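You operate a simulated robot arm through the tools that you are given. There is no shell and no other tool.

You are at the controls of a simulated robot arm. One attempt, no reset.

JOB
Clamp the beige stone and rub its glaze off with the green block.
Fine: put the block back where it stood, open the clamp again and lay the stone on the blue mat. Set down upright: green block. What is to be rubbed or washed off counts as gone when no trace of it is left.

Only the result counts: the job must be done as asked and must still hold three seconds after the hand-in. Knocking over, shifting, dropping, spilling or breaking anything else fails it.

ROBOT AND FRAMES
A 6-joint arm with a fingered hand, fixed in place. Base frame: the origin is on the floor under the middle of its stand, x ahead of it, y to its left, z up; the work surface is at about z = 0.95. Units: m, degrees, N and s.
With the tool pointing down near the work surface it reaches from about 0.26 to 0.88 m from the base axis. Its first joint turns from -166.0 to 166.0 degrees. Payload 5 kg.
Tool frame: the origin (TCP) lies between the finger pads and is the grasp point; the fingertips stand 0.036 m ahead of it; z points along the fingers, y is the line along which they close. The gripper opens to 0.12 m; its body begins 0.042 m behind the TCP. The gripper is a hand of 4 fingers: y runs from the thumb to the fingers, the wrist lies at [-0.019, -0.123, -0.211] in the tool frame.
Orientation is that of the tool frame in the base frame, as a unit quaternion [w, x, y, z]. With the fingers straight down and the wrist toward the robot, the tool's x, y and z point along [0, 1, 0], [1, 0, 0] and [0, 0, -1] of the base frame.

CONTROLS
- The arm moves only by the tool send_rows. Its argument "motion" is a list that holds one entry, the list of rows, each a list of 6 numbers: the shift along the tool's x, y, z in m, then the turn, a rotation vector about the tool's x, y, z in degrees. In form: [[[dx, dy, dz, wx, wy, wz], ...]]. A call has 1 to 20 rows; each row is the pose to reach, as a shift and turn from the pose commanded when the call began, along the tool's axes at that moment. Each row takes 0.2 s and may step no farther than 0.05 m and 8.6 degrees from the row before; otherwise, the whole call is refused. A pose out of reach is approached as far as the arm can. The call stops where the force on the tool passes 40 N (or 10 N more than at its start, if that is more) or the arm is blocked; 0.2 s more then pass. In this call time passes only in rows, and 0.2 s behind the last. It gives the time, the measured TCP pose, the force on the tool (base axes), the opening and the grip force at its end, in the units of the frame above (readings bear some noise), with the torque about the TCP (base axes, N m) and any sound that the robot's microphone picked up, and new pictures: "pictures" is both (left out), scene, wrist or none.
- Cameras (640 x 400 px; columns grow to the right, rows downward): "scene" is fixed at [0.3988, -0.4983, 1.5805]; the picture's right is [0.81, -0.59, 0.00], its down [-0.35, -0.48, -0.80] and it looks along [0.47, 0.65, -0.59] (base axes); focal length 318 px, centre (320, 200). "wrist" rides on the gripper at [0.073, -0.101, -0.142] in the tool frame; the picture's right is [-0.79, 0.29, -0.54], its down [-0.56, -0.70, 0.44] and it looks along [-0.25, 0.65, 0.71] (tool axes); focal length 280 px, centre (320, 200).
- move_column(by): slides the trunk up (or, below 0, down) by that many m; the arm rides with it, the base frame stays. It gives what a move gives, with no picture.
- move_fingers(index, middle, ring, thumb_bend, thumb_turn): sets how far each is bent, from 0 (flat) to 100 (curled in); at 30 the hand is open as for a grip, at 70 the pads meet at the TCP. One left out holds its place. A second passes; each finger stops where it meets its share of the squeeze, and holds until it gets a number again. It is the only way to open and close the hand. It gives what a move gives, with no picture; readings hold the bend of each and the force on the fingers (four entries, about 0 where the hand has none), thumb and palm. thumb_turn goes from beside the hand (0) to across from the fingers (100), as for a grip.
- pixel_to_xyz(camera, pixels): for up to 12 pixels [column, row] of the newest picture of that camera ("zoom" is the newest enlarged one), the place [x, y, z] in the base frame of the surface seen there, good to about 0.002 m. The clock stands still meanwhile.
- enlarge(camera, box): a new picture of the part [left, top, right, bottom] of that camera's present view, enlarged. The clock stands still meanwhile.
- hand_in(): hands the job in; it is judged then, once.

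Open the gripper and draw the arm clear of the work before you hand the job in, unless the task says otherwise.

The tools are called after ">>>" by a JSON object that holds its "name" and its "arguments". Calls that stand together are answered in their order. send_rows: Moves the arm, as the interface text tells. Its arguments: {"type":"object","properties":{"motion":{"type":"array"},"pictures":{"type":"string","enum":["both","scene","wrist","none"]}},"required":["motion"]} The other tools are called the same way: move_column (by) moves the trunk up or down; move_fingers (index, middle, ring, thumb_bend, thumb_turn) moves the fingers one by one; pixel_to_xyz (camera, pixels) gives the place of the surface under pixels of a picture; enlarge (camera, box) takes an enlarged picture of a part of a camera's view; hand_in () hands the job in.

At the start:

```text
clock: 0.0
eef_pos: [0.7106, -0.0715, 1.3212]
orientation: [0.0, 0.707, 0.707, 0.001]
wrist_force: [0.1, 0.6, 0.2]
wrist_torque: [-0.03, 0.02, -0.05]
grip_width: 0.1197
grasp_force: 0.1
shape: jaw
bend: [30.0, 30.0, 30.0, 30.0, 98.0]
finger forces: [0.1, 0.0, 0.0, 0.1, 0.0, 0.1]
trunk travel left (down, up): [-0.788, 0.052]
```

scene: 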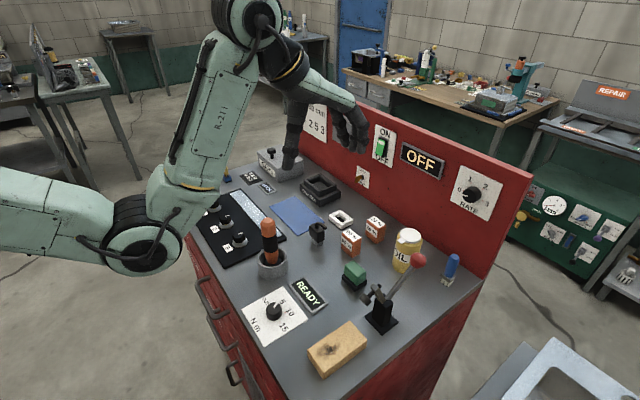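
wrist: 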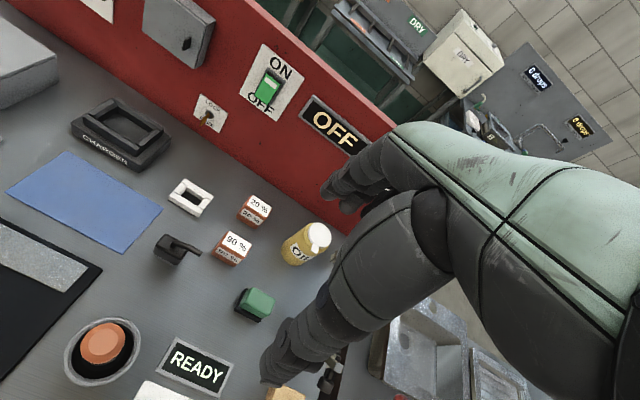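

The scene shows a crowded workbench with a lever clamp-like thing near (380,300), a green block at (354,275), and a tan block at (337,348). I enlarge parts of the scene to identify the stone, clamp and mat.

>>> {"name": "enlarge", "arguments": {"camera": "scene", "box": [300, 200, 480, 390]}}

>>> {"name": "enlarge", "arguments": {"camera": "scene", "box": [190, 140, 350, 260]}}

>>> {"name": "enlarge", "arguments": {"camera": "scene", "box": [220, 200, 360, 350]}}

>>> {"name": "enlarge", "arguments": {"camera": "wrist", "box": [0, 100, 340, 400]}}

```text
2.11 times, centred on (390, 295) of scene
```

zoom: 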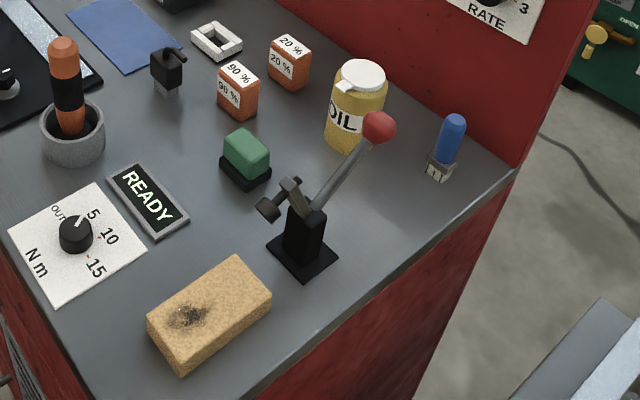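

```text
3.33 times, centred on (270, 200) of scene
```

zoom: 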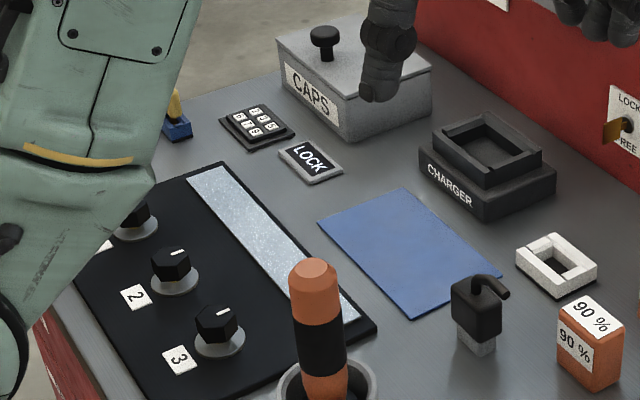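

```text
2.67 times, centred on (290, 275) of scene
```

zoom: 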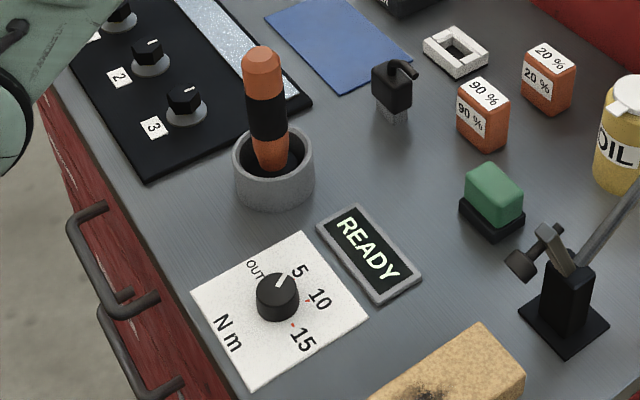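

```text
1.33 times, centred on (170, 250) of wrist
```

zoom: 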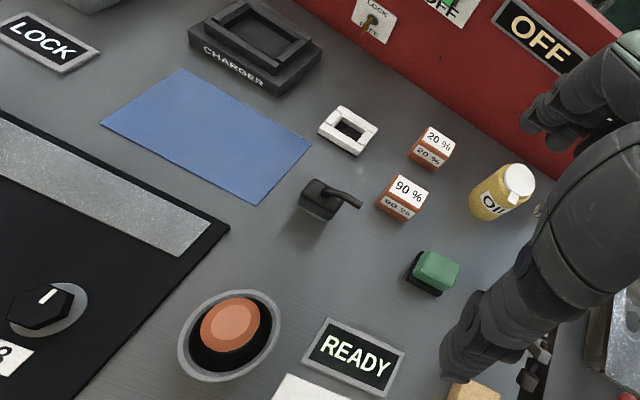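

The tan stone with the dark spot is at scene (337,348), the toggle clamp at (382,312) with a red-knobbed lever (418,261), and the green block at (354,275). I read their places.

>>> {"name": "enlarge", "arguments": {"camera": "scene", "box": [300, 240, 440, 385]}}

>>> {"name": "pixel_to_xyz", "arguments": {"camera": "scene", "pixels": [[307, 350], [342, 322], [369, 341], [327, 365], [327, 377], [370, 355], [334, 348], [418, 260], [380, 325], [350, 265], [358, 285], [297, 213]]}}

```text
2.76 times, centred on (370, 312) of scene
```

zoom: 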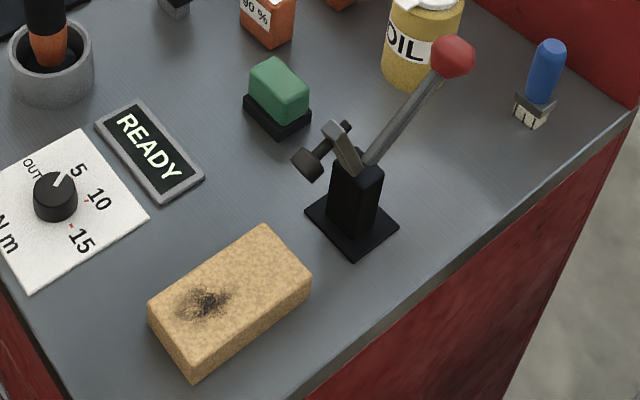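

```text
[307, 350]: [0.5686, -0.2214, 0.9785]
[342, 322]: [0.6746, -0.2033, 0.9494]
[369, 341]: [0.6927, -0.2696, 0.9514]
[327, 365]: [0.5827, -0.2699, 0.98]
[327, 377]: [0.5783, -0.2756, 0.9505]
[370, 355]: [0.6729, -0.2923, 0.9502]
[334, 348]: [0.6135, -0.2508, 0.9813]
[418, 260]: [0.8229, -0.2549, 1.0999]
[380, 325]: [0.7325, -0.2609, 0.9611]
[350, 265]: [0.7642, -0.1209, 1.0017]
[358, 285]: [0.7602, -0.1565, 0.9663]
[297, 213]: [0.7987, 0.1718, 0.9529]
```

I use the newest zoom picture to read stone corners and clamp details more finely.

>>> {"name": "pixel_to_xyz", "arguments": {"camera": "zoom", "pixels": [[155, 305], [263, 230], [306, 276], [194, 358], [197, 376], [308, 292], [206, 302], [180, 302], [232, 295], [235, 280], [195, 320], [215, 285]]}}

>>> {"name": "pixel_to_xyz", "arguments": {"camera": "zoom", "pixels": [[452, 55], [400, 120], [370, 160], [345, 150], [312, 170], [300, 160], [355, 195], [310, 212], [355, 255], [395, 225], [335, 125], [348, 128]]}}

>>> {"name": "pixel_to_xyz", "arguments": {"camera": "zoom", "pixels": [[252, 70], [275, 62], [305, 88], [281, 98], [280, 118], [247, 97], [280, 136], [310, 122], [245, 106], [305, 108], [262, 85], [290, 110]]}}

```text
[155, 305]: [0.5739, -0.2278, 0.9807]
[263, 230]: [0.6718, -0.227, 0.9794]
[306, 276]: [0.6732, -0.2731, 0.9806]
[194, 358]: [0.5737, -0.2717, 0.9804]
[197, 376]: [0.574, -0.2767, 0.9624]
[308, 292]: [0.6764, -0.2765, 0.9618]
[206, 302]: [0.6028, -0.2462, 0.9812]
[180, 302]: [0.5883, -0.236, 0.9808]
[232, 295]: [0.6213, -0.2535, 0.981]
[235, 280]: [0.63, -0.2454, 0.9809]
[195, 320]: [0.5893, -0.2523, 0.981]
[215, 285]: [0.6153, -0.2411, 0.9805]
```

```text
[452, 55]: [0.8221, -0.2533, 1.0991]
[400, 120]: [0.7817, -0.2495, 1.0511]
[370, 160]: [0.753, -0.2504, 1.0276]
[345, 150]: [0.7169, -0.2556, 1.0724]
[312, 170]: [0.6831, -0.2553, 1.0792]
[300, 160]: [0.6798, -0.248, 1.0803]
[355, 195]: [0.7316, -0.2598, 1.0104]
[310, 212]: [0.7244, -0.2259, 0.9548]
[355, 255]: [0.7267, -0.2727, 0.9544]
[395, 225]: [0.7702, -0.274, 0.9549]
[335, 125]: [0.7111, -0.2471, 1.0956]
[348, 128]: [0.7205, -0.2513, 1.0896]
```

```text
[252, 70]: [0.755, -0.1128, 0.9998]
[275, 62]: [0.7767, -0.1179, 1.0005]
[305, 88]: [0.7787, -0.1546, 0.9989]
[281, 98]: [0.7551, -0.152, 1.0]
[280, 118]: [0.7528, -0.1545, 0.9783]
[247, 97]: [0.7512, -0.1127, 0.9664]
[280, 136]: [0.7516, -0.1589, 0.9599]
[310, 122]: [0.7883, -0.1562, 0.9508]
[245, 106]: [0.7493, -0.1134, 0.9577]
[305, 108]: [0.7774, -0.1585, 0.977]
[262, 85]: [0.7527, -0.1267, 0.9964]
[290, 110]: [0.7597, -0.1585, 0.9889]
```

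Stone spans x 0.57–0.676, y −0.277–−0.225, top z 0.981, directly in line with the clamp at y −0.25. Before moving I read a few tall obstacles, the mat corners and the wall.

>>> {"name": "pixel_to_xyz", "arguments": {"camera": "scene", "pixels": [[268, 222], [271, 265], [318, 230], [349, 243], [375, 229], [408, 236], [450, 262], [470, 235], [500, 270], [290, 196], [324, 215], [271, 212]]}}

>>> {"name": "pixel_to_xyz", "arguments": {"camera": "scene", "pixels": [[293, 233], [311, 291], [275, 310], [401, 263], [430, 262], [342, 217], [300, 235], [322, 220], [272, 212], [294, 198], [318, 240], [265, 340]]}}

```text
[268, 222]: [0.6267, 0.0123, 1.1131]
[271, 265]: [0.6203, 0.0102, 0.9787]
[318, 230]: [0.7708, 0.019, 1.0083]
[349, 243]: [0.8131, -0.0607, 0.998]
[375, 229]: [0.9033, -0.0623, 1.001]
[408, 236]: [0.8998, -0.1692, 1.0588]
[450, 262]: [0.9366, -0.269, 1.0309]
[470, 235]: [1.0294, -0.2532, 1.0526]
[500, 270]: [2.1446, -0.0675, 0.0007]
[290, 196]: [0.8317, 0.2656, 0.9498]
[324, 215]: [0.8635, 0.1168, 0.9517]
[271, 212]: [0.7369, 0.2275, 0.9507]
```

```text
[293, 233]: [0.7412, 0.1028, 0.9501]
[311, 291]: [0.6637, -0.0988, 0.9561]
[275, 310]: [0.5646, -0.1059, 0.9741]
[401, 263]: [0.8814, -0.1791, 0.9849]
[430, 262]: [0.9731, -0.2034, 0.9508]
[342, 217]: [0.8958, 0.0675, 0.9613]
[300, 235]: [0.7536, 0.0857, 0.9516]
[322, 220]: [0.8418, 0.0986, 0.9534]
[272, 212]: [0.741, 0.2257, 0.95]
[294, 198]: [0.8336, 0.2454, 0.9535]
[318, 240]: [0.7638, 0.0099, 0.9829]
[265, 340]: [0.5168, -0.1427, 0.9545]
```

The wall is at about x 1.03, the mat centre about (0.795, 0.17), and the tall screwdriver at (0.627, 0.012, 1.113). I move the hand to look at the clamp, block and stone.

>>> {"name": "send_rows", "arguments": {"motion": [[[-0.02, -0.03, 0.0, 0, 0, 0], [-0.045, -0.06, 0.01, 0, 0, 0], [-0.07, -0.09, 0.03, 0, 0, 0], [-0.09, -0.12, 0.055, 0, 0, 0], [-0.09, -0.15, 0.085, 0, 0, 0], [-0.09, -0.162, 0.12, 0, 0, 0]]]}}

```text
clock: 1.4
eef_pos: [0.5479, -0.164, 1.1953]
orientation: [0.001, 0.707, 0.707, 0.001]
wrist_force: [-0.9, 0.0, -0.1]
wrist_torque: [0.03, -0.03, 0.02]
grip_width: 0.1197
grasp_force: 0.0
shape: jaw
bend: [30.0, 30.0, 30.0, 30.0, 98.0]
finger forces: [0.1, 0.0, 0.1, 0.1, 0.0, 0.0]
out of reach, approached as far as the arm can: row 1, 2, 3, 4, 5
trunk travel left (down, up): [-0.788, 0.052]
```

scene: 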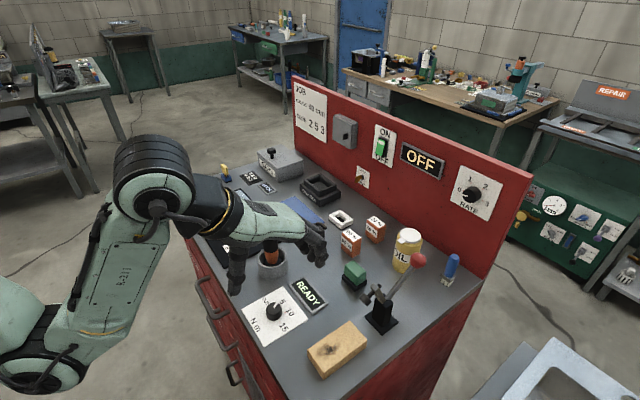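
wrist: 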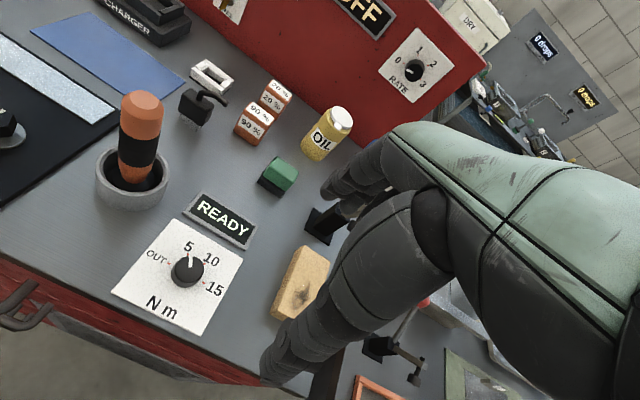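

The scene camera now has a clear view of the clamp (382,310) and block (354,275). I enlarge both views.

>>> {"name": "enlarge", "arguments": {"camera": "scene", "box": [340, 240, 440, 340]}}

>>> {"name": "enlarge", "arguments": {"camera": "wrist", "box": [240, 140, 360, 240]}}

>>> {"name": "enlarge", "arguments": {"camera": "scene", "box": [290, 310, 390, 390]}}

```text
4.00 times, centred on (390, 290) of scene
```

zoom: 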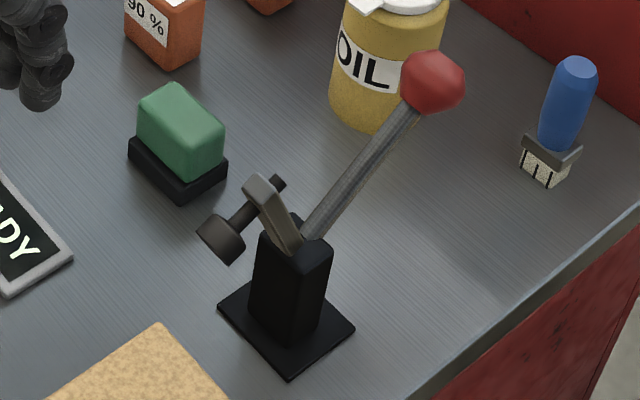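

```text
4.00 times, centred on (300, 190) of wrist
```

zoom: 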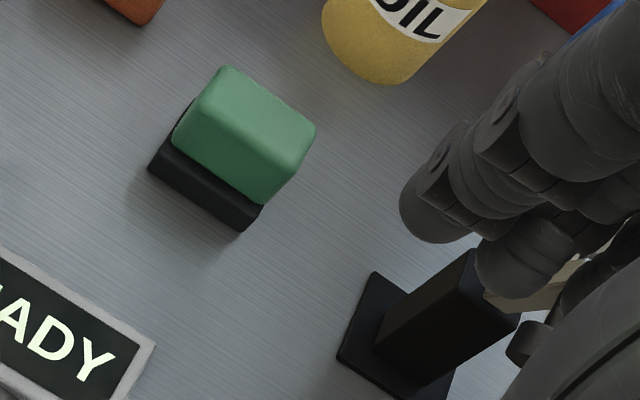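

```text
5.00 times, centred on (340, 350) of scene
```

zoom: 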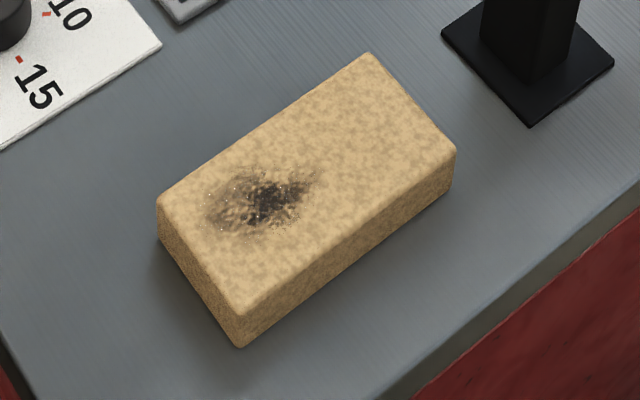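

I re-enlarge the clamp view and read fine points of the clamp and block.

>>> {"name": "enlarge", "arguments": {"camera": "scene", "box": [340, 240, 440, 340]}}

>>> {"name": "pixel_to_xyz", "arguments": {"camera": "zoom", "pixels": [[278, 182], [258, 185], [248, 205], [235, 222], [222, 240], [235, 255], [205, 230], [293, 245], [315, 230], [290, 255], [270, 260], [325, 265]]}}

>>> {"name": "pixel_to_xyz", "arguments": {"camera": "zoom", "pixels": [[432, 85], [410, 60], [455, 75], [430, 108], [435, 52], [365, 165], [335, 205], [220, 308], [290, 375], [353, 328], [255, 305], [320, 330]]}}

>>> {"name": "pixel_to_xyz", "arguments": {"camera": "zoom", "pixels": [[175, 90], [145, 105], [187, 143], [218, 128], [187, 172], [185, 200], [132, 150], [225, 175], [140, 130], [160, 172], [205, 180], [182, 115]]}}

```text
4.00 times, centred on (390, 290) of scene
```

zoom: 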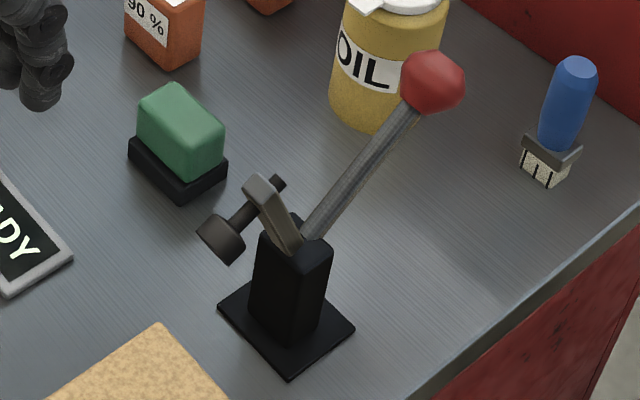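

```text
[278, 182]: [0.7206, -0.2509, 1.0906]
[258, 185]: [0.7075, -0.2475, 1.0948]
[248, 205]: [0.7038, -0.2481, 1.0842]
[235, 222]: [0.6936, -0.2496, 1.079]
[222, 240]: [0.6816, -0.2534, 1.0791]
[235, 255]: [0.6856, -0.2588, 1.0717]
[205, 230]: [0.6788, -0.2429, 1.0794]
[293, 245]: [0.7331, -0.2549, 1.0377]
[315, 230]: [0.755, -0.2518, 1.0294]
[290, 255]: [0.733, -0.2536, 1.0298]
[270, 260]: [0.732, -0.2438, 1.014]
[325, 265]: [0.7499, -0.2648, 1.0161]
```

```text
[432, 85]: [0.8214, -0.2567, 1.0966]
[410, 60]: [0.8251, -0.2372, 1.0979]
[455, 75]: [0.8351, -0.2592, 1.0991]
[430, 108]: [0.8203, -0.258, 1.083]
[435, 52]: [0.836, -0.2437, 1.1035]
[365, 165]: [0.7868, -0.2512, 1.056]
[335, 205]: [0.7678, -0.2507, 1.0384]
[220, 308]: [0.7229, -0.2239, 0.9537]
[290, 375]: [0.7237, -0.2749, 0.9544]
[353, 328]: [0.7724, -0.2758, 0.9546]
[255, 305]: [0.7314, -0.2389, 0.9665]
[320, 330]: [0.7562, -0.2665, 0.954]
```

```text
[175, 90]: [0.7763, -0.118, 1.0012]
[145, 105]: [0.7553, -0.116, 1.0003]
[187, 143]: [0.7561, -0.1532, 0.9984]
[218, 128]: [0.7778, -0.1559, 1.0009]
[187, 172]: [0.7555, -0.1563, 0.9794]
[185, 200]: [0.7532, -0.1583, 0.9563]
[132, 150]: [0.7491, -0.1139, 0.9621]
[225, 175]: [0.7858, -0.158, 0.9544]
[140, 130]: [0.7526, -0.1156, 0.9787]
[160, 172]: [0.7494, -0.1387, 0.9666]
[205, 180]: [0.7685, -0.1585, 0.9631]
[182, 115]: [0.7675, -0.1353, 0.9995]
```

The clamp pivot is about (0.74, −0.25, 1.02), knob centre about (0.831, −0.251, 1.088), and its pad should come down at about x 0.66 on the stone. I look at the hand to see the finger layout before using it.

>>> {"name": "enlarge", "arguments": {"camera": "scene", "box": [200, 180, 350, 300]}}

>>> {"name": "enlarge", "arguments": {"camera": "wrist", "box": [240, 120, 460, 390]}}

```text
3.33 times, centred on (275, 240) of scene
```

zoom: 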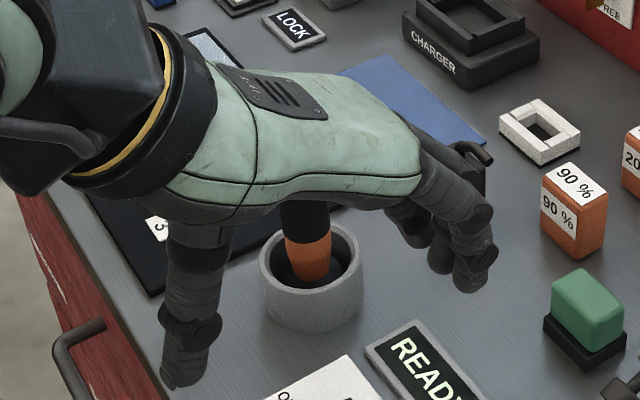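

```text
1.48 times, centred on (350, 255) of wrist
```

zoom: 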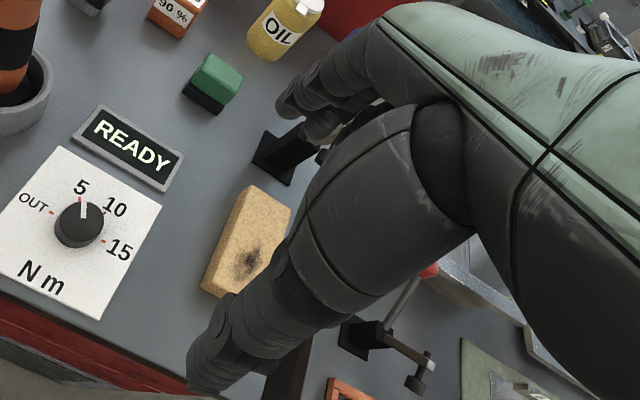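

The palm lies over the grasp space, with the thumb (scene ~(233,293)) on the near side and the fingers (~(321,265)) on the far side. I read their places.

>>> {"name": "pixel_to_xyz", "arguments": {"camera": "scene", "pixels": [[320, 264], [316, 255], [312, 245], [311, 259], [302, 251], [233, 293], [235, 275], [234, 255], [232, 243], [280, 240], [300, 228], [270, 205]]}}

>>> {"name": "enlarge", "arguments": {"camera": "scene", "box": [280, 210, 340, 280]}}

```text
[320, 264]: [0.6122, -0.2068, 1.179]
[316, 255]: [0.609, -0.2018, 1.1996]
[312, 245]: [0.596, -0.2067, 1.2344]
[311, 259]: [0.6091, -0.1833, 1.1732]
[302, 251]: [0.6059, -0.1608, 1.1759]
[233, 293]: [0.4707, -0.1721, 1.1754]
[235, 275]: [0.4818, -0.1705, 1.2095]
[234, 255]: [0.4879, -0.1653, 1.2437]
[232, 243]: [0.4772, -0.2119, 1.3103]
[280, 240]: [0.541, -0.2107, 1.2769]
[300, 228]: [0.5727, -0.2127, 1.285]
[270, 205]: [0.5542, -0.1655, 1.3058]
```

```text
5.71 times, centred on (310, 245) of scene
```

zoom: 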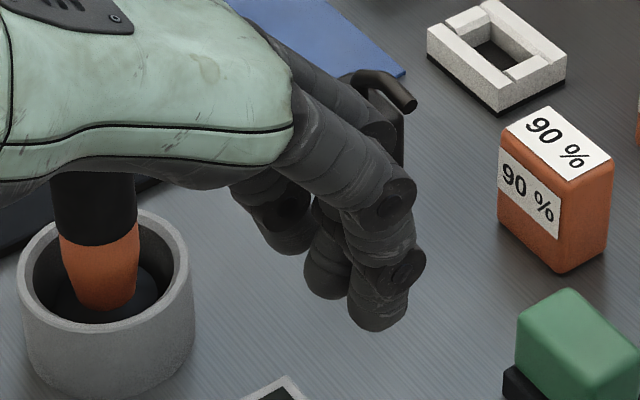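

Fingers sit at tool y +0.06 and thumb at −0.06, palm 0.042 above the TCP. I narrow the hand to about 0.06 m opening so it can cage the lever knob.

>>> {"name": "move_fingers", "arguments": {"index": 50, "middle": 50, "ring": 50, "thumb_bend": 50}}

>>> {"name": "send_rows", "arguments": {"motion": [[[-0.011, 0.035, -0.005, 0, 0, 0], [-0.022, 0.07, -0.01, 0, 0, 0], [-0.033, 0.105, -0.01, 0, 0, 0], [-0.044, 0.14, -0.01, 0, 0, 0], [-0.055, 0.175, -0.01, 0, 0, 0], [-0.066, 0.21, -0.01, 0, 0, 0], [-0.077, 0.245, -0.01, 0, 0, 0], [-0.083, 0.27, -0.01, 0, 0, 0], [-0.084, 0.28, -0.01, 0, 0, 0]]]}}

```text
clock: 2.4
eef_pos: [0.5491, -0.1647, 1.1965]
orientation: [0.0, 0.707, 0.707, 0.0]
wrist_force: [-0.6, 0.2, 0.2]
wrist_torque: [-0.03, 0.02, 0.0]
grip_width: 0.0649
grasp_force: 0.1
shape: fingers
bend: [50.0, 50.0, 50.0, 50.0, 98.0]
finger forces: [0.0, 0.0, 0.0, 0.1, 0.1, 0.0]
trunk travel left (down, up): [-0.788, 0.052]
```

```text
clock: 4.4
eef_pos: [0.8273, -0.2451, 1.2097]
orientation: [0.0, 0.708, 0.706, -0.001]
wrist_force: [1.0, 0.0, -0.2]
wrist_torque: [-0.03, 0.02, -0.01]
grip_width: 0.0647
grasp_force: 0.0
shape: fingers
bend: [50.0, 50.0, 50.0, 50.0, 98.0]
finger forces: [0.0, 0.0, 0.0, 0.0, 0.0, 0.0]
trunk travel left (down, up): [-0.788, 0.052]
```

scene: 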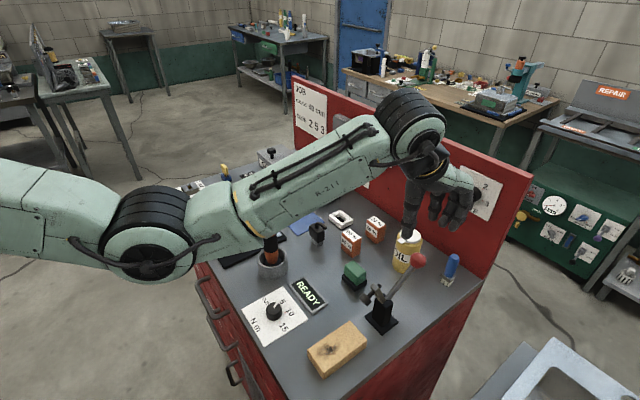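
wrist: 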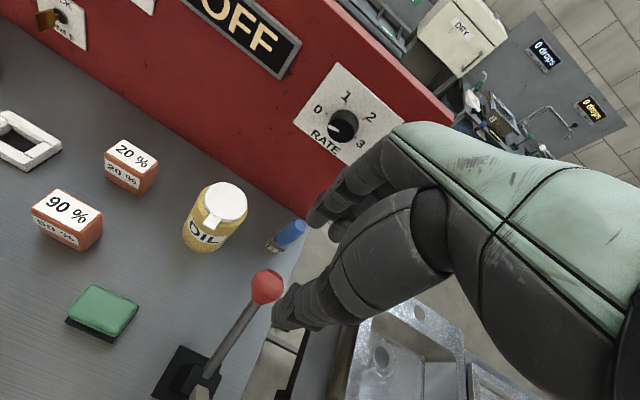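

The hand is above the knob (wrist view knob at (267,285)). I check the finger and thumb tip places and the knob from both views.

>>> {"name": "enlarge", "arguments": {"camera": "scene", "box": [390, 170, 490, 280]}}

>>> {"name": "pixel_to_xyz", "arguments": {"camera": "wrist", "pixels": [[267, 288], [267, 275], [285, 315], [290, 300], [315, 222], [322, 205], [300, 325], [280, 300], [262, 300], [330, 235]]}}

>>> {"name": "pixel_to_xyz", "arguments": {"camera": "scene", "pixels": [[408, 235], [412, 220], [435, 215], [446, 222], [456, 226], [418, 260]]}}

```text
3.64 times, centred on (440, 225) of scene
```

zoom: 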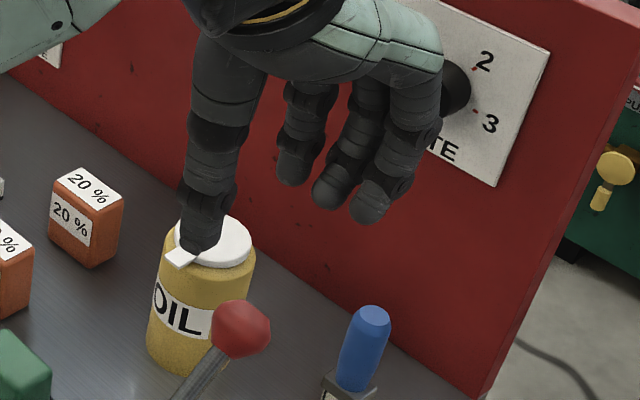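

```text
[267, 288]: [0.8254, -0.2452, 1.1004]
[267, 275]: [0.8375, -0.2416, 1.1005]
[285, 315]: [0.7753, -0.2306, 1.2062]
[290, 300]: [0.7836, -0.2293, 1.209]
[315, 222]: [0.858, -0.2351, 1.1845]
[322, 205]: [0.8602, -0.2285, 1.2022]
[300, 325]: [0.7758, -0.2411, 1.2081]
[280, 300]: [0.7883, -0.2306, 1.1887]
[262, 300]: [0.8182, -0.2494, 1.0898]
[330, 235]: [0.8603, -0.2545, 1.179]
```

```text
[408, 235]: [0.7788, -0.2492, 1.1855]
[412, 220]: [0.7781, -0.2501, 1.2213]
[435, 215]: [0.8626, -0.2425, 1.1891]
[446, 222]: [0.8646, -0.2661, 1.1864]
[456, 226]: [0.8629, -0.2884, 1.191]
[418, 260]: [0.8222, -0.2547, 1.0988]
```

Knob centre is near (0.831, −0.25, 1.086), thumb at x≈0.785 and fingers at x≈0.86, so it fits between them. I lower the hand 0.09 m to cage the knob.

>>> {"name": "send_rows", "arguments": {"motion": [[[0.0, 0.003, 0.03, 0, 0, 0], [0.0, 0.003, 0.055, 0, 0, 0], [0.0, 0.003, 0.075, 0, 0, 0], [0.0, 0.003, 0.09, 0, 0, 0]]]}}

>>> {"name": "enlarge", "arguments": {"camera": "scene", "box": [350, 190, 490, 320]}}

```text
clock: 5.4
eef_pos: [0.8331, -0.2449, 1.1183]
orientation: [0.0, 0.707, 0.707, -0.001]
wrist_force: [-0.3, -0.1, 0.1]
wrist_torque: [0.0, -0.01, 0.02]
grip_width: 0.0647
grasp_force: 0.0
shape: fingers
bend: [50.0, 50.0, 50.0, 50.0, 98.0]
finger forces: [0.0, 0.1, 0.0, 0.0, 0.0, 0.0]
trunk travel left (down, up): [-0.788, 0.052]
```

scene: 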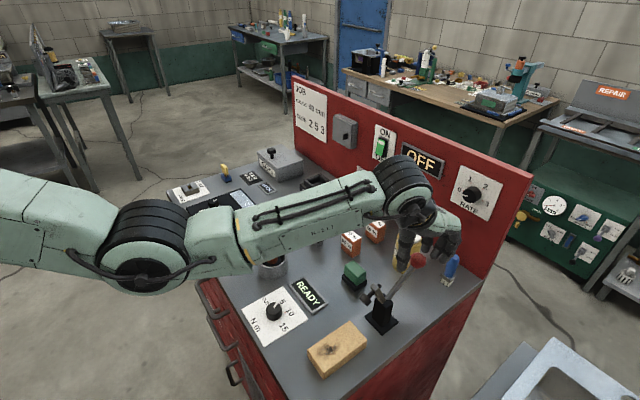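
wrist: 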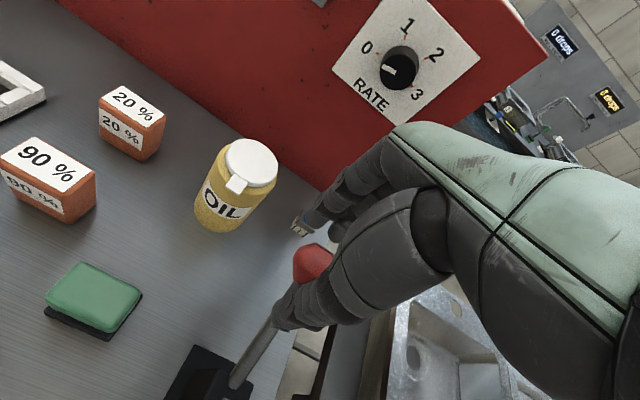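

```text
3.08 times, centred on (420, 255) of scene
```

zoom: 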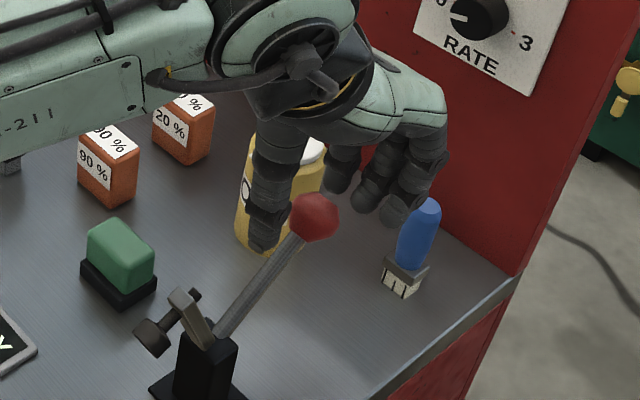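

The knob is caged between thumb and fingers with no contact force. I pull it along its arc towards the robot, first to about 60 degrees lever angle.

>>> {"name": "send_rows", "arguments": {"motion": [[[0.0, -0.0066, 0.006, 0, 0, 0], [0.0, -0.0196, 0.007, 0, 0, 0], [0.0, -0.0266, 0.001, 0, 0, 0], [0.0, -0.0336, -0.006, 0, 0, 0], [0.0, -0.0416, -0.012, 0, 0, 0], [0.0, -0.0486, -0.017, 0, 0, 0]]]}}

>>> {"name": "enlarge", "arguments": {"camera": "scene", "box": [340, 200, 480, 330]}}

```text
clock: 6.8
eef_pos: [0.7826, -0.2465, 1.1377]
orientation: [0.0, 0.707, 0.707, 0.0]
wrist_force: [1.8, 0.1, 1.2]
wrist_torque: [0.01, -0.13, 0.02]
grip_width: 0.0663
grasp_force: 1.5
shape: fingers
bend: [49.0, 49.0, 50.0, 50.0, 98.0]
finger forces: [1.2, 1.5, 0.1, 0.0, 0.1, 0.0]
trunk travel left (down, up): [-0.788, 0.052]
```

scene: 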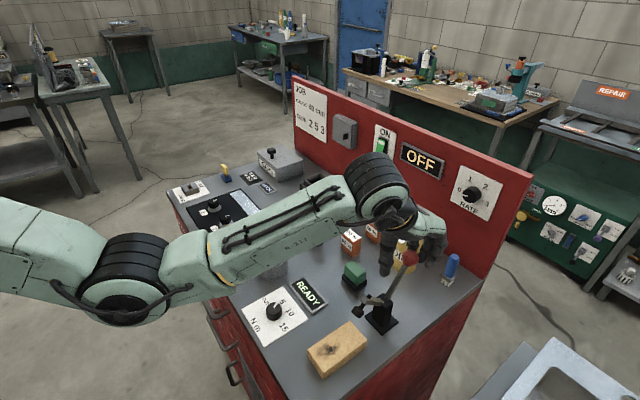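
wrist: 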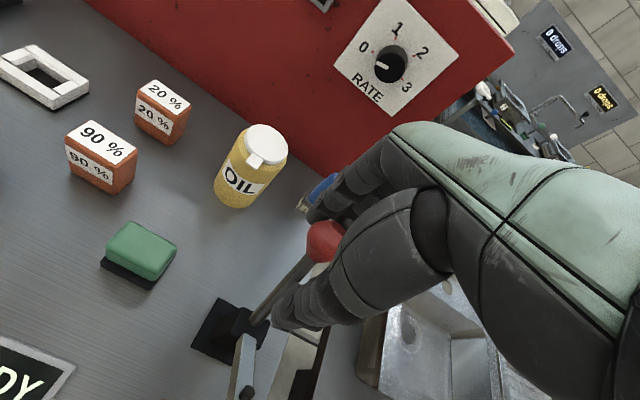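

```text
3.08 times, centred on (410, 265) of scene
```

zoom: 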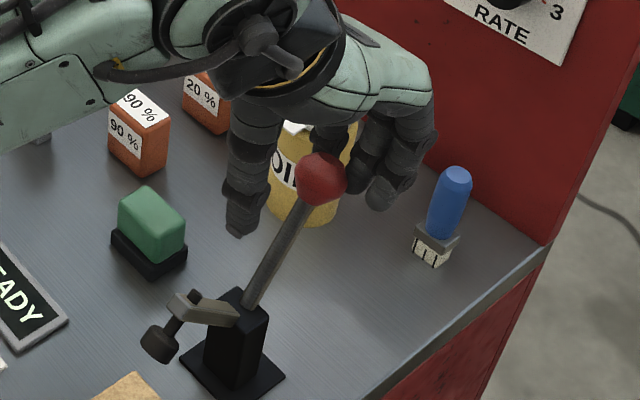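

The lever is moving with only ~2 N and the clamp arm is coming down (scene ~(372,300)). I read knob and arm points to refine the arc.

>>> {"name": "pixel_to_xyz", "arguments": {"camera": "zoom", "pixels": [[318, 178], [280, 245], [262, 280], [235, 315], [210, 308], [185, 303], [158, 342], [178, 320], [190, 293], [150, 330]]}}

```text
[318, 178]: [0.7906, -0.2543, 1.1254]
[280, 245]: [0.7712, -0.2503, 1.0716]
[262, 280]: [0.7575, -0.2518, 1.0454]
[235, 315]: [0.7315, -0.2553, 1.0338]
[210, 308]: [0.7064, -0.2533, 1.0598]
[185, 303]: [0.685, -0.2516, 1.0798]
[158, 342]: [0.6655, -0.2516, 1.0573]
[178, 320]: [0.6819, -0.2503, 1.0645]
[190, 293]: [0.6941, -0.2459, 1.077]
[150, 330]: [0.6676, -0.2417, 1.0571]
```

Lever now at ~61° with the arm at ~135°, moving one to one. I continue to about 98° before the last press.

>>> {"name": "send_rows", "arguments": {"motion": [[[0.0, -0.008, -0.004, 0, 0, 0], [0.0, -0.016, -0.0075, 0, 0, 0], [0.0, -0.0255, -0.0105, 0, 0, 0], [0.0, -0.035, -0.013, 0, 0, 0], [0.0, -0.0445, -0.0145, 0, 0, 0], [0.0, -0.054, -0.015, 0, 0, 0], [0.0, -0.064, -0.015, 0, 0, 0], [0.0, -0.07, -0.0145, 0, 0, 0]]]}}

>>> {"name": "enlarge", "arguments": {"camera": "scene", "box": [320, 220, 460, 350]}}

```text
clock: 8.6
eef_pos: [0.7143, -0.2451, 1.1515]
orientation: [0.0, 0.707, 0.707, 0.0]
wrist_force: [0.0, 0.0, 0.7]
wrist_torque: [0.02, -0.01, -0.01]
grip_width: 0.0646
grasp_force: 0.1
shape: fingers
bend: [50.0, 50.0, 50.0, 50.0, 98.0]
finger forces: [0.1, 0.0, 0.1, 0.1, 0.1, 0.0]
trunk travel left (down, up): [-0.788, 0.052]
```

scene: 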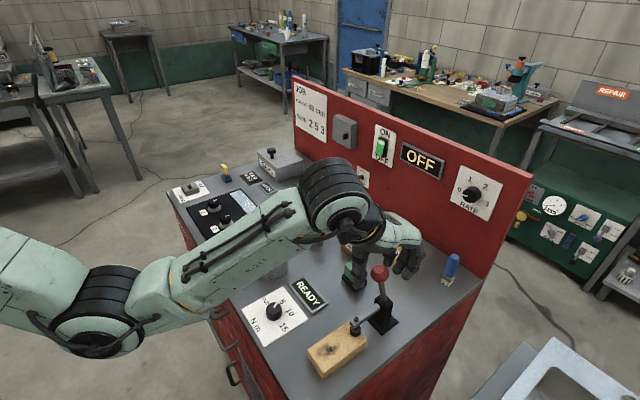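
wrist: 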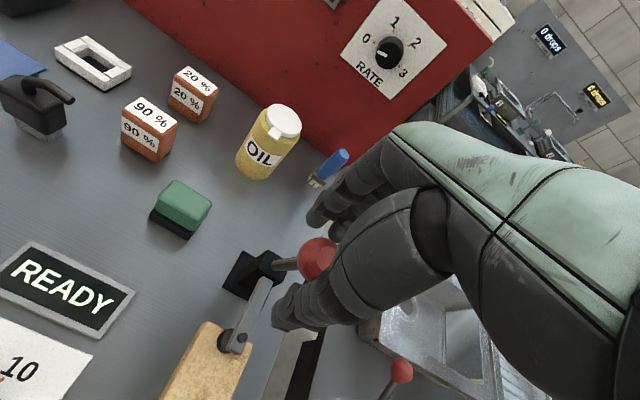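

```text
3.08 times, centred on (390, 285) of scene
```

zoom: 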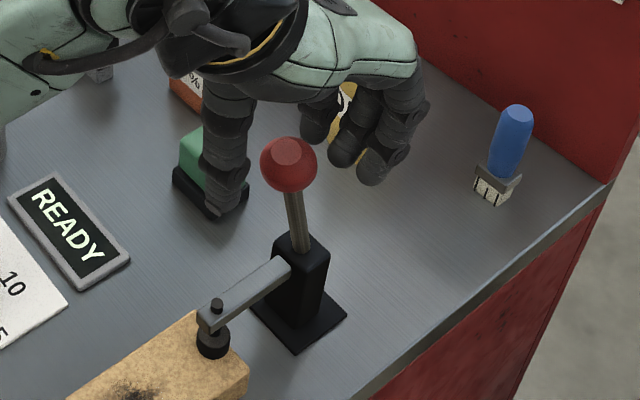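

The clamp snapped over: the arm looks level and the pad is on the stone (zoom (213,343)), with no more force on the fingers. I check the geometry of knob, arm and pad.

>>> {"name": "pixel_to_xyz", "arguments": {"camera": "zoom", "pixels": [[288, 165], [297, 215], [280, 268], [245, 290], [217, 303], [207, 318], [213, 340], [200, 345], [228, 345], [185, 330], [242, 365], [130, 395]]}}

>>> {"name": "enlarge", "arguments": {"camera": "scene", "box": [300, 290, 410, 390]}}

```text
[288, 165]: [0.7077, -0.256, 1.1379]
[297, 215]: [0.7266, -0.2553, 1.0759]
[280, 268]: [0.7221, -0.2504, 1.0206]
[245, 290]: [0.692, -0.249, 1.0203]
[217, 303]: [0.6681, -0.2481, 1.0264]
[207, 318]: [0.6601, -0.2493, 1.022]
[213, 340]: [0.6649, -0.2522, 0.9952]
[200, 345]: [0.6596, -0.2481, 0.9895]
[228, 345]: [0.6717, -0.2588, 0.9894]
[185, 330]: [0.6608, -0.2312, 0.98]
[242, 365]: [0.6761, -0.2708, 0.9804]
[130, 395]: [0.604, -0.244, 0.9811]
```

```text
4.00 times, centred on (355, 340) of scene
```

zoom: 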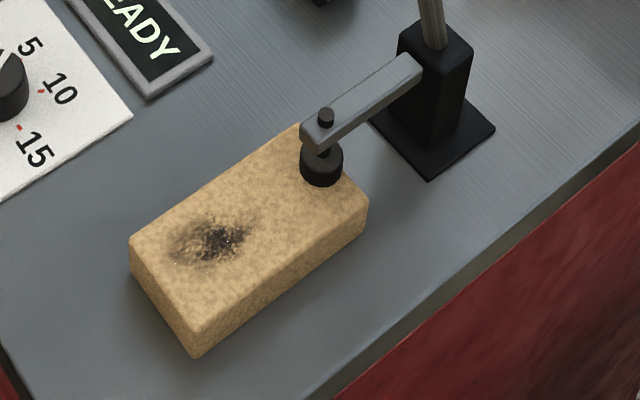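

The clamp is closed with its pad at (0.667, −0.25) on the stone. I read the extents of the glaze spot, then raise the hand straight up clear of the knob.

>>> {"name": "pixel_to_xyz", "arguments": {"camera": "zoom", "pixels": [[165, 245], [260, 222], [222, 203], [200, 275], [180, 225], [245, 265], [215, 240], [250, 205], [132, 245], [298, 128], [364, 205], [195, 330]]}}

>>> {"name": "send_rows", "arguments": {"motion": [[[0.0, 0.002, -0.02, 0, 0, 0], [0.0, 0.002, -0.045, 0, 0, 0], [0.0, 0.002, -0.075, 0, 0, 0], [0.0, 0.002, -0.1, 0, 0, 0]]]}}

```text
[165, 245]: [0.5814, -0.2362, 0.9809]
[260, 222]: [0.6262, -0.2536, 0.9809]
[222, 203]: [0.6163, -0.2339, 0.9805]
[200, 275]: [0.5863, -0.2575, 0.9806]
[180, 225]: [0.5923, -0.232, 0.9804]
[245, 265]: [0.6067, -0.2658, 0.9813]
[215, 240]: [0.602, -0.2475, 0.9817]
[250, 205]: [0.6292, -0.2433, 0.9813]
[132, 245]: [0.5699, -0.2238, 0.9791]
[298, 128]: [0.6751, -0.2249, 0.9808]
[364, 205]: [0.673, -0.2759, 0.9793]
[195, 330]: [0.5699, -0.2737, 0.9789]
```

```text
clock: 9.6
eef_pos: [0.7145, -0.2478, 1.2506]
orientation: [0.0, 0.708, 0.707, 0.0]
wrist_force: [0.4, 0.3, 0.5]
wrist_torque: [-0.01, 0.0, -0.02]
grip_width: 0.0648
grasp_force: 0.0
shape: fingers
bend: [50.0, 50.0, 50.0, 50.0, 98.0]
finger forces: [0.0, 0.0, 0.0, 0.1, 0.1, 0.0]
trunk travel left (down, up): [-0.788, 0.052]
```

scene: 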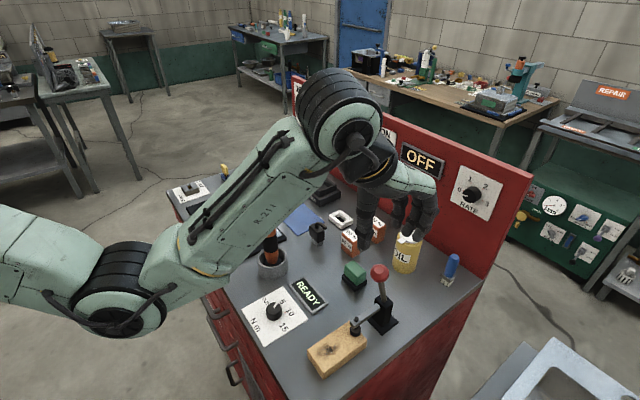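
wrist: 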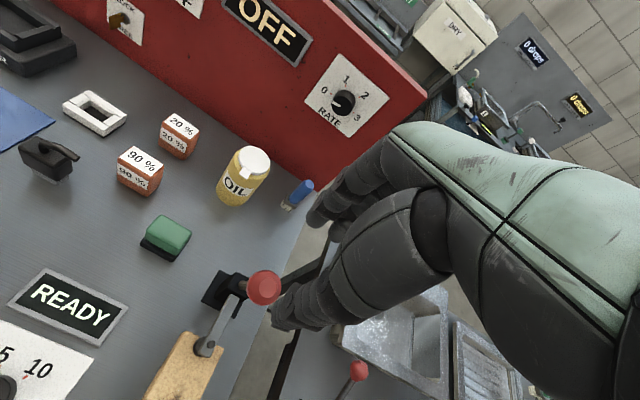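

The glaze spans about x 0.581–0.628, y −0.262–−0.232. Next I measure the green block in the wrist view around (165,238).

>>> {"name": "enlarge", "arguments": {"camera": "wrist", "box": [120, 200, 210, 275]}}

>>> {"name": "pixel_to_xyz", "arguments": {"camera": "zoom", "pixels": [[265, 115], [415, 165], [370, 270], [205, 215], [275, 100], [435, 170], [370, 290], [195, 235], [200, 265], [350, 335], [310, 190], [195, 220]]}}

```text
5.33 times, centred on (165, 238) of wrist
```

zoom: 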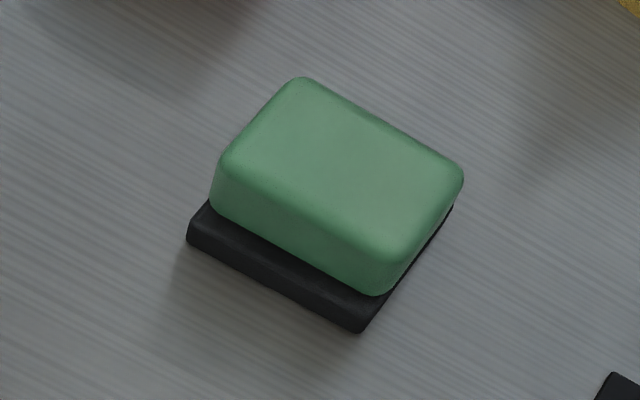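

```text
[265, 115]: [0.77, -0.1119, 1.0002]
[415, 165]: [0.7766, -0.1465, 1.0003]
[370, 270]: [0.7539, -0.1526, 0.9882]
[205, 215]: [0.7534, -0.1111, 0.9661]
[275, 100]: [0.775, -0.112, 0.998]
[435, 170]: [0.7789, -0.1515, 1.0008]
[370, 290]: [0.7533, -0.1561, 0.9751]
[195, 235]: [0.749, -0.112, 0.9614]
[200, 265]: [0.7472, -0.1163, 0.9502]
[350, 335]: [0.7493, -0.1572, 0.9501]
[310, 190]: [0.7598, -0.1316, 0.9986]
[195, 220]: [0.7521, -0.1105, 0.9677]
```

Block footprint centre is about (0.7685, −0.134), green grip 0.03 m wide in x, base 0.039 m, top z 1.0. I move the half-open hand over it to z≈1.10.

>>> {"name": "send_rows", "arguments": {"motion": [[[0.03, 0.014, 0.0, 0, 0, 0], [0.06, 0.028, 0.01, 0, 0, 0], [0.09, 0.042, 0.03, 0, 0, 0], [0.1155, 0.053, 0.055, 0, 0, 0], [0.1155, 0.053, 0.09, 0, 0, 0], [0.1155, 0.053, 0.12, 0, 0, 0], [0.1155, 0.053, 0.15, 0, 0, 0]]]}}

>>> {"name": "enlarge", "arguments": {"camera": "scene", "box": [320, 190, 440, 310]}}

>>> {"name": "enlarge", "arguments": {"camera": "wrist", "box": [200, 150, 400, 350]}}

```text
clock: 11.2
eef_pos: [0.7672, -0.1299, 1.1027]
orientation: [0.0, 0.708, 0.707, 0.0]
wrist_force: [-0.3, 0.2, -0.4]
wrist_torque: [0.0, 0.0, 0.01]
grip_width: 0.065
grasp_force: 0.1
shape: fingers
bend: [50.0, 50.0, 50.0, 50.0, 98.0]
finger forces: [0.0, 0.1, 0.1, 0.0, 0.0, 0.0]
trunk travel left (down, up): [-0.788, 0.052]
```

scene: 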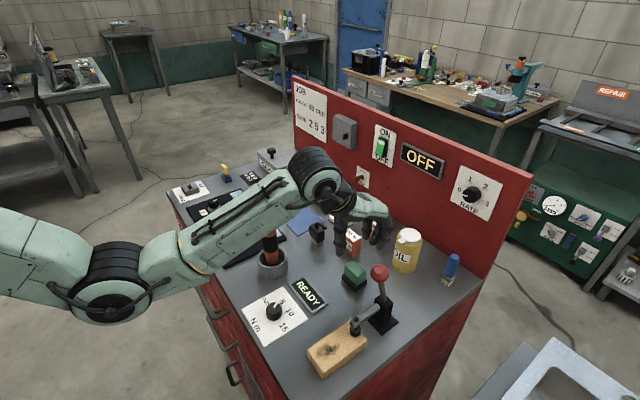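
wrist: 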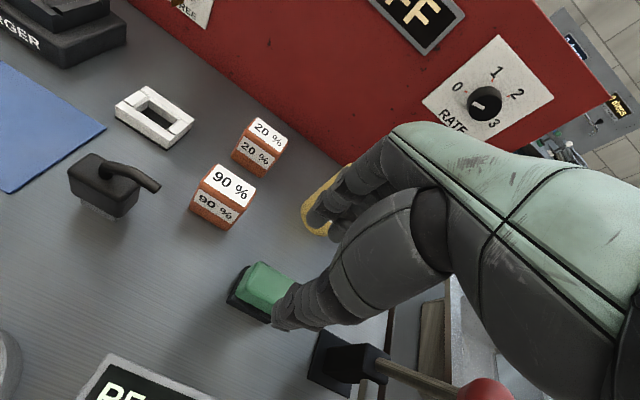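

```text
3.33 times, centred on (380, 250) of scene
```

zoom: 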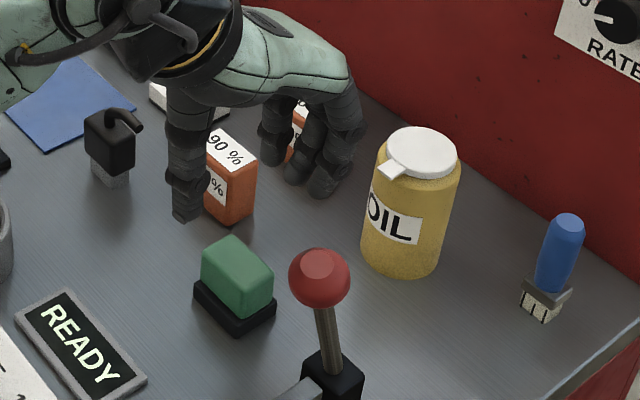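

```text
2.00 times, centred on (300, 250) of wrist
```

zoom: 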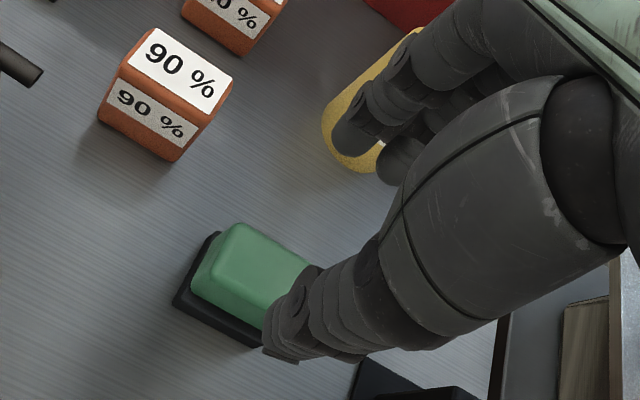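

I read fingertips, neighbours and block again before lowering.

>>> {"name": "pixel_to_xyz", "arguments": {"camera": "scene", "pixels": [[335, 252], [339, 235], [362, 237], [369, 243], [378, 246], [380, 222], [384, 225], [356, 247], [349, 257], [392, 268], [406, 265], [395, 237]]}}

>>> {"name": "pixel_to_xyz", "arguments": {"camera": "wrist", "pixels": [[252, 192], [237, 228], [195, 212], [285, 320], [290, 300], [312, 222], [320, 210], [258, 264], [285, 283], [252, 300], [232, 295], [245, 320]]}}

```text
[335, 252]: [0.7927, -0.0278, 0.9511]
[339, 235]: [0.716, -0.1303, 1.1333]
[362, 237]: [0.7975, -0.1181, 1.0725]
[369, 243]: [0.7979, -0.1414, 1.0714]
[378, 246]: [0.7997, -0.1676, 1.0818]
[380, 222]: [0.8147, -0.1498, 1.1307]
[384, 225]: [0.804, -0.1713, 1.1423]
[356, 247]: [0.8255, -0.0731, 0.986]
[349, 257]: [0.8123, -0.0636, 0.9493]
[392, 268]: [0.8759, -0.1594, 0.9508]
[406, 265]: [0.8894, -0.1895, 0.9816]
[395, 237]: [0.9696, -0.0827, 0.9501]
```

```text
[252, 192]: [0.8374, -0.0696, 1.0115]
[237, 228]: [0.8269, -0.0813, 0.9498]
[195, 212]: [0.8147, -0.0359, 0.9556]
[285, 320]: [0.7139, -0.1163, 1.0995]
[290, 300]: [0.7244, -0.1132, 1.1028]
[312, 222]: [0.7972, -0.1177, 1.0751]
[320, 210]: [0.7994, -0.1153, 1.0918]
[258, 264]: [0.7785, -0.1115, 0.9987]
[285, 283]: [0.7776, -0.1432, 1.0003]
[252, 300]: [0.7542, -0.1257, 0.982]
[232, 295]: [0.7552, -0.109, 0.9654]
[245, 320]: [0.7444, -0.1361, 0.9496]
```

Fingertips are at x≈0.798 and thumb at ≈0.735, straddling the block (0.749–0.788), with over 2 cm to the 90 % box. I lower to z≈1.003.

>>> {"name": "send_rows", "arguments": {"motion": [[[0.0, 0.0005, 0.03, 0, 0, 0], [0.0, 0.0005, 0.06, 0, 0, 0], [0.0, 0.0005, 0.08, 0, 0, 0], [0.0, 0.0005, 0.092, 0, 0, 0], [0.0, 0.0005, 0.0997, 0, 0, 0]]]}}

>>> {"name": "enlarge", "arguments": {"camera": "scene", "box": [320, 210, 420, 310]}}

>>> {"name": "enlarge", "arguments": {"camera": "wrist", "box": [230, 170, 380, 350]}}

```text
clock: 12.4
eef_pos: [0.7678, -0.1308, 0.9998]
orientation: [0.0, 0.708, 0.707, 0.0]
wrist_force: [-0.1, 0.4, 0.6]
wrist_torque: [0.0, 0.0, 0.03]
grip_width: 0.0647
grasp_force: 0.1
shape: fingers
bend: [50.0, 50.0, 50.0, 50.0, 98.0]
finger forces: [0.0, 0.1, 0.0, 0.0, 0.1, 0.1]
trunk travel left (down, up): [-0.788, 0.052]
```

scene: 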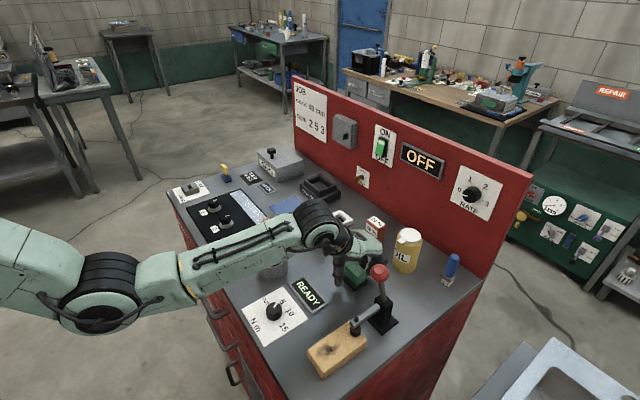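
wrist: 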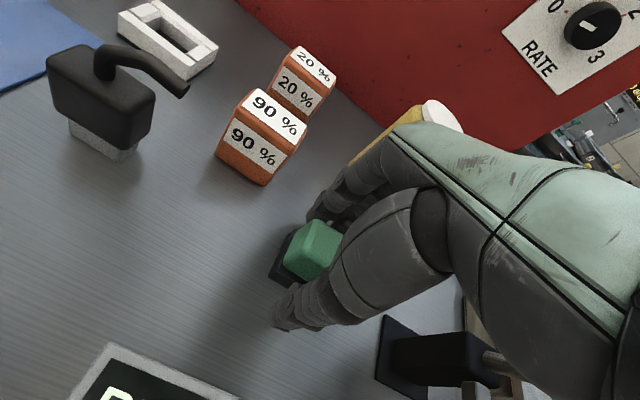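

```text
4.00 times, centred on (370, 260) of scene
```

zoom: 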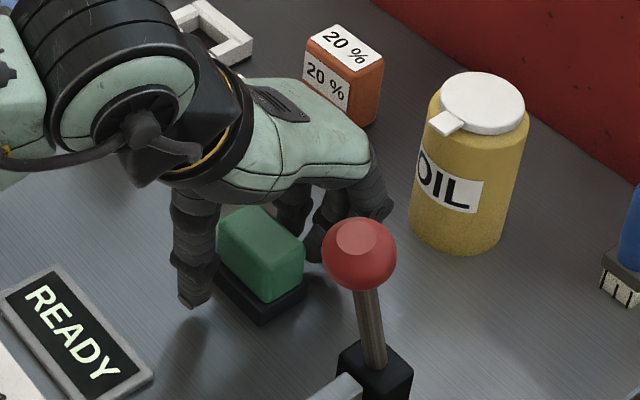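

```text
2.22 times, centred on (305, 260) of wrist
```

zoom: 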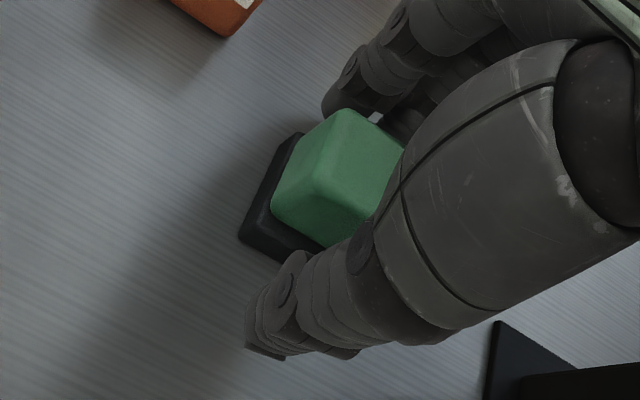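

The hand straddles the block. I close index, middle and thumb onto the green grip, leaving the ring finger where it is since it lies past the block's end.

>>> {"name": "move_fingers", "arguments": {"index": 60, "middle": 60, "thumb_bend": 60}}

```text
clock: 13.4
eef_pos: [0.7684, -0.1299, 1.0014]
orientation: [-0.001, 0.707, 0.707, 0.0]
wrist_force: [-0.1, -0.2, 0.5]
wrist_torque: [0.0, -0.01, -0.01]
grip_width: 0.0385
grasp_force: 1.5
shape: fingers
bend: [59.0, 59.0, 50.0, 59.0, 97.0]
finger forces: [0.8, 0.6, 0.0, 0.1, 1.3, 0.0]
trunk travel left (down, up): [-0.788, 0.052]
```

All three touch at a width of 0.0385 m with light force. I squeeze harder and look.

>>> {"name": "move_fingers", "arguments": {"index": 68, "middle": 68, "thumb_bend": 68}}

>>> {"name": "enlarge", "arguments": {"camera": "scene", "box": [320, 210, 420, 310]}}

>>> {"name": "enlarge", "arguments": {"camera": "wrist", "box": [230, 170, 380, 350]}}

```text
clock: 14.4
eef_pos: [0.7673, -0.1299, 1.0021]
orientation: [0.001, 0.707, 0.707, 0.001]
wrist_force: [5.1, -1.1, 9.4]
wrist_torque: [-0.12, -0.3, 0.08]
grip_width: 0.0315
grasp_force: 13.6
shape: fingers
bend: [63.0, 65.0, 50.0, 61.0, 97.0]
finger forces: [5.0, 13.7, 0.1, 0.0, 8.1, 0.0]
trunk travel left (down, up): [-0.788, 0.052]
```

```text
4.00 times, centred on (370, 260) of scene
```

zoom: 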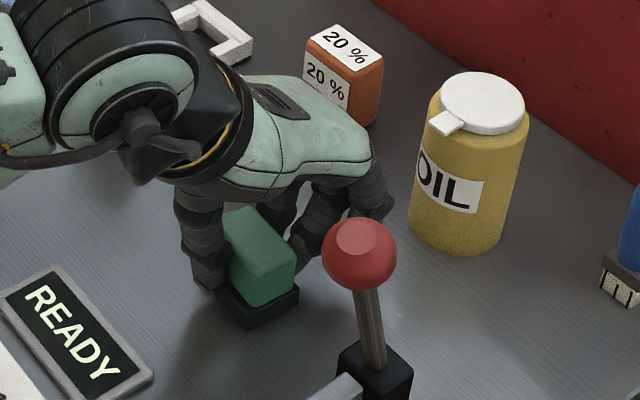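

```text
2.22 times, centred on (305, 260) of wrist
```

zoom: 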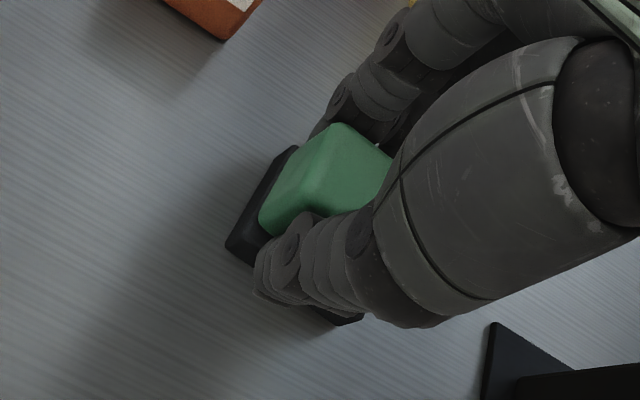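

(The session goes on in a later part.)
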